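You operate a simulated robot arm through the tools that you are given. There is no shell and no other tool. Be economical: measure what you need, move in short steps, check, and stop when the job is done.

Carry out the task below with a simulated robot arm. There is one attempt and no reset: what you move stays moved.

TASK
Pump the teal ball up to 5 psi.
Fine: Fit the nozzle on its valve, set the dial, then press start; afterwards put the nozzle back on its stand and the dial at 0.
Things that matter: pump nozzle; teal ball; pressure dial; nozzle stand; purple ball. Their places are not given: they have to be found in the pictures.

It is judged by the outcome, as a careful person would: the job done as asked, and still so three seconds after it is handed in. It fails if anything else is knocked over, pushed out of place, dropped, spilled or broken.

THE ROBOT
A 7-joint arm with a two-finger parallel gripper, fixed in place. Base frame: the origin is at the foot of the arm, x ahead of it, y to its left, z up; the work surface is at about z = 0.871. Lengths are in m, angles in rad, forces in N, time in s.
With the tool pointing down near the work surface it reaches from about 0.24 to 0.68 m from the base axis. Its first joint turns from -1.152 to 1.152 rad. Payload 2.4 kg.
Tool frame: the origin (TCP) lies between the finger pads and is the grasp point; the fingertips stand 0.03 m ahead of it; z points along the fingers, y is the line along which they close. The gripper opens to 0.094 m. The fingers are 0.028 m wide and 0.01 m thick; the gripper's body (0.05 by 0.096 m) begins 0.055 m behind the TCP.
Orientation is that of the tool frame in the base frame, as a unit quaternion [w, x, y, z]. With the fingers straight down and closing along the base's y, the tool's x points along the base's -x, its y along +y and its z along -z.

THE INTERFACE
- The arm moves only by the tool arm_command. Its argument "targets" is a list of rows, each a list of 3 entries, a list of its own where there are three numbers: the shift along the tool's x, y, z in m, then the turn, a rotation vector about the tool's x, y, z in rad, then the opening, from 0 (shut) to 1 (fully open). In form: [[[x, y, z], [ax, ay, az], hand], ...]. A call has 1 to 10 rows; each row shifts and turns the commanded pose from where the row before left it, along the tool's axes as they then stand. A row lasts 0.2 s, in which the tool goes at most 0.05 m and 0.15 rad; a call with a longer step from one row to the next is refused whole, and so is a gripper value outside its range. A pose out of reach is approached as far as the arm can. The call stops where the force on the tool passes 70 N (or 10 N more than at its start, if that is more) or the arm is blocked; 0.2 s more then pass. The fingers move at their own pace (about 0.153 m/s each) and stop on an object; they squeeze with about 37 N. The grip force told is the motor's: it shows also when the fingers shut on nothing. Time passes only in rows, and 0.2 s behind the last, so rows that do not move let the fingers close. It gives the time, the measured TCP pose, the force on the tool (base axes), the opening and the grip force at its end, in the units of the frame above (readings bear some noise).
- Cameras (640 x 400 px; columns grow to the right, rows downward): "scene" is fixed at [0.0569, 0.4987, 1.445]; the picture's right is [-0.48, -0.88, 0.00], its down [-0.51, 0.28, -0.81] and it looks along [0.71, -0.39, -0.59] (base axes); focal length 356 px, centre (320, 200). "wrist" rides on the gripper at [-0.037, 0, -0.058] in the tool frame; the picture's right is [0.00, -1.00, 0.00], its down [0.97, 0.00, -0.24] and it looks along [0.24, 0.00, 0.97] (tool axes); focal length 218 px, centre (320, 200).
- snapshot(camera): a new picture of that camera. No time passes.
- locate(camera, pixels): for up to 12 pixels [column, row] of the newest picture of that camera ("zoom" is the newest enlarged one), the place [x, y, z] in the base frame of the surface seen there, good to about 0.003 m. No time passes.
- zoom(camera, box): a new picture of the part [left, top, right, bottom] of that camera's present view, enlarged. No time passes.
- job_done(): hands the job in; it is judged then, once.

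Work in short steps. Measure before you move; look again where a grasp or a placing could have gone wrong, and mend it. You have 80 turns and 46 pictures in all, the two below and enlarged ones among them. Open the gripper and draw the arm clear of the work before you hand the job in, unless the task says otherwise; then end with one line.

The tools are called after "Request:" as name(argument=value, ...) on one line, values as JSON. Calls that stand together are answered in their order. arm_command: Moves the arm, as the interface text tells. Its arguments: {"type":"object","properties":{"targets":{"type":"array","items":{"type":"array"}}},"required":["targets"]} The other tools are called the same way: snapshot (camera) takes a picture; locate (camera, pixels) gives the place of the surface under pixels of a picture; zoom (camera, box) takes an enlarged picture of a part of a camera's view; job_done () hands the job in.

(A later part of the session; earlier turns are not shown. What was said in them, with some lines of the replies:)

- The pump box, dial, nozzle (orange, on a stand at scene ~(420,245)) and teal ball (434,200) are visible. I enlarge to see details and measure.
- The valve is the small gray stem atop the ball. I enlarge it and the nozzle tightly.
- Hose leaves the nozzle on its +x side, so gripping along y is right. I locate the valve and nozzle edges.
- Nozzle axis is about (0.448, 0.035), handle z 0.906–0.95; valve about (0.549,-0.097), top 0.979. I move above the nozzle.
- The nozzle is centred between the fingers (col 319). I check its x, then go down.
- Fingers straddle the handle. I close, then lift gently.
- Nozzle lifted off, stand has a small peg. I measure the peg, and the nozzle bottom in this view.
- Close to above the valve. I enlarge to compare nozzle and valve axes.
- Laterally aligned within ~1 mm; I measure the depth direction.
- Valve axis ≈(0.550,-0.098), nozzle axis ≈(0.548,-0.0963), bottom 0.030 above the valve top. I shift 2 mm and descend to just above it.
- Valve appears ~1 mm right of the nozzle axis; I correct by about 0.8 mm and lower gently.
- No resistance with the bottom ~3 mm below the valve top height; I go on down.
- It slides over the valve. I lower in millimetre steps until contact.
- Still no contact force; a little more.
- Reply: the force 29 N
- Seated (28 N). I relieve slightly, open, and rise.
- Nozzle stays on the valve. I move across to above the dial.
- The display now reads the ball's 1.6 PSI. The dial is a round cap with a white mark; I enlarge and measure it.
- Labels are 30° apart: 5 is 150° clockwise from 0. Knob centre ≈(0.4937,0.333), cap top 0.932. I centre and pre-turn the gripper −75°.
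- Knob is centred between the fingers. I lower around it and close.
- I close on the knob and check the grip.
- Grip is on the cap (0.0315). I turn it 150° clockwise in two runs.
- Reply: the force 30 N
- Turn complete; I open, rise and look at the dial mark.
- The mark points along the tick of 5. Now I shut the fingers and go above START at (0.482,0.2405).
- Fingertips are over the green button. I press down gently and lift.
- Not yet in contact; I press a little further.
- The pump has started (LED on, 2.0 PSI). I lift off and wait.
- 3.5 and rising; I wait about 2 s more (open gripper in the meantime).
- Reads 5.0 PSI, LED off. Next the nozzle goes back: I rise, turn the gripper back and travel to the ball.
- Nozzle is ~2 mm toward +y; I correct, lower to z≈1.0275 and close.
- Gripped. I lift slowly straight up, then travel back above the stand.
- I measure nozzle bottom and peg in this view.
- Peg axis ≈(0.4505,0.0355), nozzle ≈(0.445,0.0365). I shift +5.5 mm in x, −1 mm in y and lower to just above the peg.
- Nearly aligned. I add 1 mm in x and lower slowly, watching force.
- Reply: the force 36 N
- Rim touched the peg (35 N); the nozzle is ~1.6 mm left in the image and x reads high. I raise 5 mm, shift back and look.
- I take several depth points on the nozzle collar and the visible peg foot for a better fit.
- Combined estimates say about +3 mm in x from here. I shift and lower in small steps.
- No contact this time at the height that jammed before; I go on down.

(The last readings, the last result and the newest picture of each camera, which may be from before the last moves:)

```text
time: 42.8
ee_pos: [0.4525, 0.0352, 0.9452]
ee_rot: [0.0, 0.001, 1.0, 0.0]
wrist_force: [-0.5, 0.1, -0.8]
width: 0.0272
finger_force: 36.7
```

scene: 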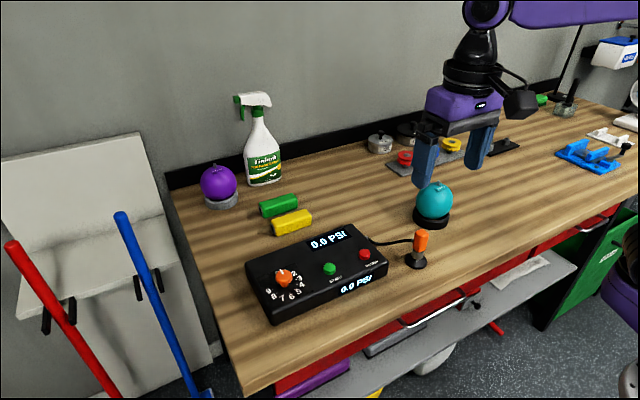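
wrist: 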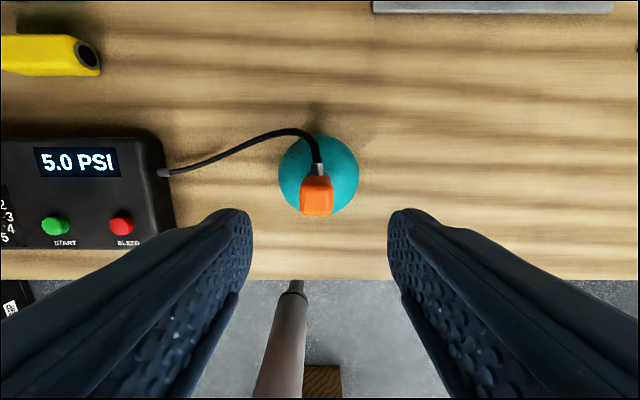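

Request:
arm_command(targets=[[[0, 0, 0.002], [0, 0, 0], 0.0], [[0, 0, 0.002], [0, 0, 0], 0.0], [[0, 0, 0.001], [0, 0, 0], 0.0], [[0, 0, 0], [0, 0, 0], 0.0]])

Request:
zoom(camera="scene", box=[390, 215, 450, 265])

```text
time: 43.8
ee_pos: [0.4533, 0.0342, 0.9397]
ee_rot: [0.0, 0.0, 1.0, 0.0]
wrist_force: [-0.6, 0.3, -0.6]
width: 0.0271
finger_force: 37.2
```

```text
8.00 times, centred on (420, 240) of scene
```

zoom: 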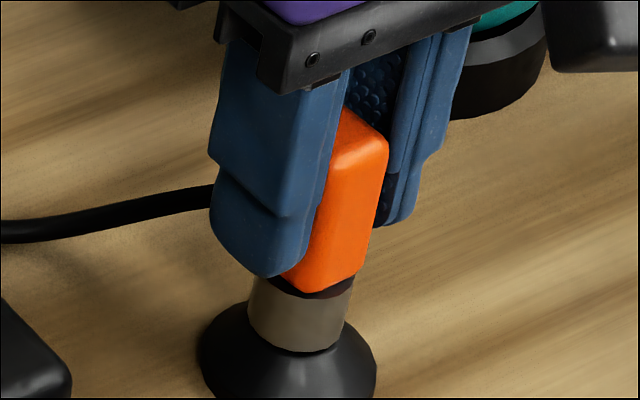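

Nearly seated; millimetre steps until contact.

Request:
arm_command(targets=[[[0, 0, 0.001], [0, 0, 0], 0.0], [[0, 0, 0.001], [0, 0, 0], 0.0], [[0, 0, 0], [0, 0, 0], 0.0]])

```text
time: 44.6
ee_pos: [0.4531, 0.0361, 0.9375]
ee_rot: [0.0, -0.001, 1.0, -0.001]
wrist_force: [-0.3, -0.2, 4.9]
width: 0.0273
finger_force: 37.7
```

Light contact: seated. I open and rise, then check.

Request:
arm_command(targets=[[[0, 0, 0], [0, 0, 0], 0.5], [[0, 0, 0], [0, 0, 0], 0.6], [[0, 0, -0.03], [0, 0, 0], 0.6], [[0, 0, -0.05], [0, 0, 0], 0.6], [[0, 0, -0.05], [0, 0, 0], 0.6], [[0, 0, -0.04], [0, 0, 0], 0.6], [[0, 0, 0], [0, 0, 0], 0.6]])

Request:
zoom(camera="scene", box=[370, 160, 490, 280])

```text
time: 46.2
ee_pos: [0.4547, 0.0343, 1.1095]
ee_rot: [0.0, 0.0, 1.0, 0.001]
wrist_force: [-0.4, -0.1, 0.2]
width: 0.0562
finger_force: 0.1
```

```text
3.33 times, centred on (430, 220) of scene
```

zoom: 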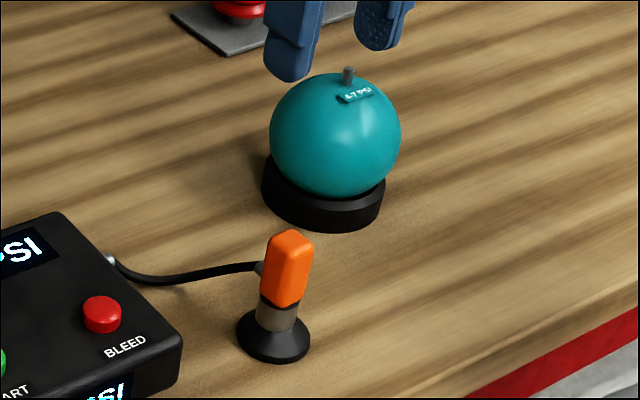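

Nozzle stands as at the start. Now to the dial: travel, then turn the gripper +75°.

Request:
arm_command(targets=[[[-0.006, 0.043, 0], [0, 0, 0], 0.6], [[-0.006, 0.043, 0], [0, 0, 0], 0.6], [[-0.006, 0.043, 0], [0, 0, 0], 0.6], [[-0.006, 0.043, 0], [0, 0, 0], 0.6], [[-0.006, 0.043, 0], [0, 0, 0], 0.6], [[-0.005, 0.043, 0], [0, 0, 0], 0.6], [[-0.005, 0.0405, 0], [0, 0, 0], 0.6], [[0, 0, 0], [0, 0, 0], 0.6]])

Request:
arm_command(targets=[[[0, 0, 0], [0, 0, 0.1454], 0.6], [[0, 0, 0], [0, 0, 0.1454], 0.6], [[0, 0, 0], [0, 0, 0.1454], 0.6], [[0, 0, 0], [0, 0, 0.1454], 0.6], [[0, 0, 0], [0, 0, 0.1454], 0.6], [[0, 0, 0], [0, 0, 0.1454], 0.6], [[0, 0, 0], [0, 0, 0.1454], 0.6], [[0, 0, 0.04], [0, 0, 0.1454], 0.6], [[0, 0, 0.04], [0, 0, 0.1454], 0.6], [[0, 0, 0], [0, 0, 0], 0.6]])

Request:
snapshot(camera="wrist")

```text
time: 48.0
ee_pos: [0.4969, 0.3355, 1.1069]
ee_rot: [-0.001, 0.0, 1.0, 0.0]
wrist_force: [0.2, 0.3, 0.1]
width: 0.0563
finger_force: 0.1
```

```text
time: 50.2
ee_pos: [0.4906, 0.3357, 1.0292]
ee_rot: [0.0, 0.609, 0.793, 0.0]
wrist_force: [-0.6, 0.0, 0.4]
width: 0.0565
finger_force: 0.0
```

```text
8 pictures are left
```

wrist: 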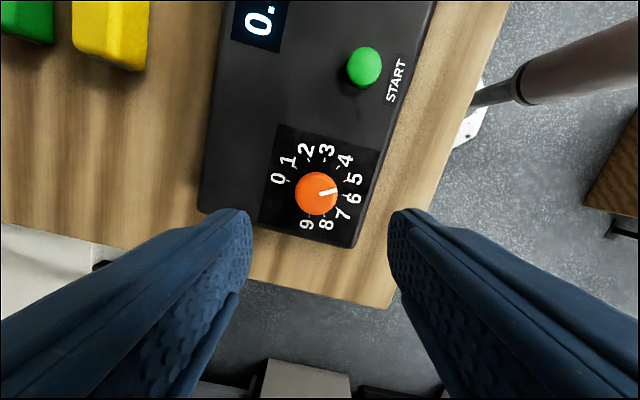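

Knob shows at (317,193), expected (320,198): I correct by (−3.2 mm, +1.8 mm) in the tool frame, lower and grip.

Request:
arm_command(targets=[[[-0.0032, 0.0018, 0.04], [0, 0, 0], 0.6], [[0, 0, 0.03], [0, 0, 0], 0.6], [[0, 0, 0.0165], [0, 0, 0], 0.6], [[0, 0, 0], [0, 0, 0], 0.6], [[0, 0, 0], [0, 0, 0], 0.0], [[0, 0, 0], [0, 0, 0], 0.0], [[0, 0, 0], [0, 0, 0], 0.0]])

```text
time: 51.8
ee_pos: [0.4951, 0.3341, 0.9409]
ee_rot: [0.0, 0.609, 0.793, -0.001]
wrist_force: [-8.0, -2.2, 0.4]
width: 0.0312
finger_force: 44.7
```

Gripped at 0.031. I turn 150° back anticlockwise.

Request:
arm_command(targets=[[[0, 0, 0], [0, 0, -0.1454], 0.0], [[0, 0, 0], [0, 0, -0.1454], 0.0], [[0, 0, 0], [0, 0, -0.1454], 0.0], [[0, 0, 0], [0, 0, -0.1454], 0.0], [[0, 0, 0], [0, 0, -0.1454], 0.0], [[0, 0, 0], [0, 0, -0.1454], 0.0], [[0, 0, 0], [0, 0, -0.1454], 0.0], [[0, 0, 0], [0, 0, -0.1454], 0.0], [[0, 0, 0], [0, 0, -0.1454], 0.0]])

Request:
arm_command(targets=[[[0, 0, 0], [0, 0, -0.1454], 0.0], [[0, 0, 0], [0, 0, -0.1454], 0.0], [[0, 0, 0], [0, 0, -0.1454], 0.0], [[0, 0, 0], [0, 0, -0.1454], 0.0], [[0, 0, 0], [0, 0, -0.1454], 0.0], [[0, 0, 0], [0, 0, -0.1454], 0.0], [[0, 0, 0], [0, 0, -0.1454], 0.0], [[0, 0, 0], [0, 0, -0.1454], 0.0], [[0, 0, 0], [0, 0, -0.1454], 0.0]])

Request:
arm_command(targets=[[[0, 0, 0], [0, 0, 0], 0.6], [[0, 0, 0], [0, 0, 0], 0.6], [[0, 0, -0.045], [0, 0, 0], 0.6], [[0, 0, -0.045], [0, 0, 0], 0.6], [[0, 0, 0], [0, 0, 0], 0.6]])

Request:
zoom(camera="wrist", box=[260, 135, 380, 250])

```text
time: 53.8
ee_pos: [0.4976, 0.3353, 0.9414]
ee_rot: [0.001, -0.002, 1.0, 0.002]
wrist_force: [8.7, 30.1, -17.9]
width: 0.0314
finger_force: 44.7
```

```text
time: 55.8
ee_pos: [0.4955, 0.3368, 0.9406]
ee_rot: [0.002, -0.611, 0.792, 0.002]
wrist_force: [-2.2, 28.4, -8.5]
width: 0.0314
finger_force: 45.1
```

```text
time: 57.0
ee_pos: [0.4972, 0.3303, 1.0304]
ee_rot: [0.0, -0.609, 0.793, 0.0]
wrist_force: [0.1, 0.0, -0.2]
width: 0.0563
finger_force: 0.0
```

```text
3.48 times, centred on (320, 192) of wrist
```

zoom: 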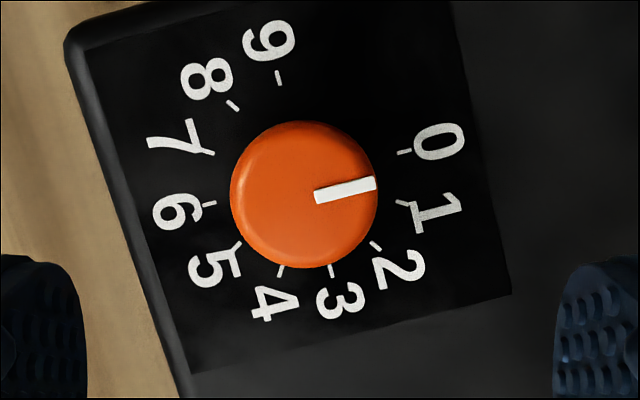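

The mark points at 0, perhaps 2° short. I enlarge for a finer check.

Request:
zoom(camera="wrist", box=[295, 165, 345, 210])

Request:
snapshot(camera="scene")

```text
8.89 times, centred on (320, 188) of wrist
```

zoom: 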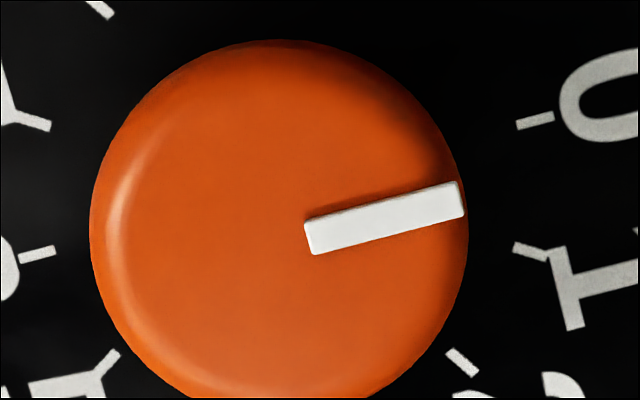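

```text
5 pictures are left
```

scene: 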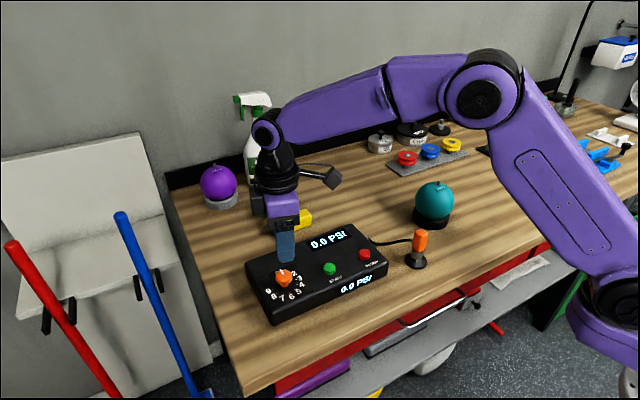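

The mark lies within a degree of 0, the nozzle is on its stand, nothing else has moved. I draw the arm clear upward.

Request:
arm_command(targets=[[[0, 0, -0.05], [0, 0, 0], 1.0], [[0, 0, -0.05], [0, 0, 0], 1.0], [[0, 0, -0.05], [0, 0, 0], 1.0], [[0, 0, 0], [0, 0, 0], 1.0], [[0, 0, 0], [0, 0, 0], 1.0]])

Request:
zoom(camera="scene", box=[180, 140, 500, 330])

```text
time: 58.2
ee_pos: [0.4959, 0.3312, 1.1814]
ee_rot: [0.0, -0.609, 0.793, 0.0]
wrist_force: [-0.2, -0.2, 0.4]
width: 0.0941
finger_force: 0.0
```

```text
2.00 times, centred on (340, 235) of scene
```

zoom: 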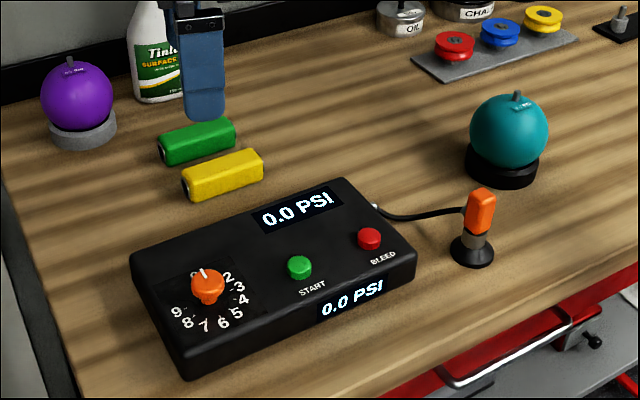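

All is in order; I hand the job in.

Request:
job_done()

```text
The job is handed in.
```

The teal ball was pumped to 5.0 psi. The nozzle is back on its stand, the dial is at 0, and nothing else was moved.
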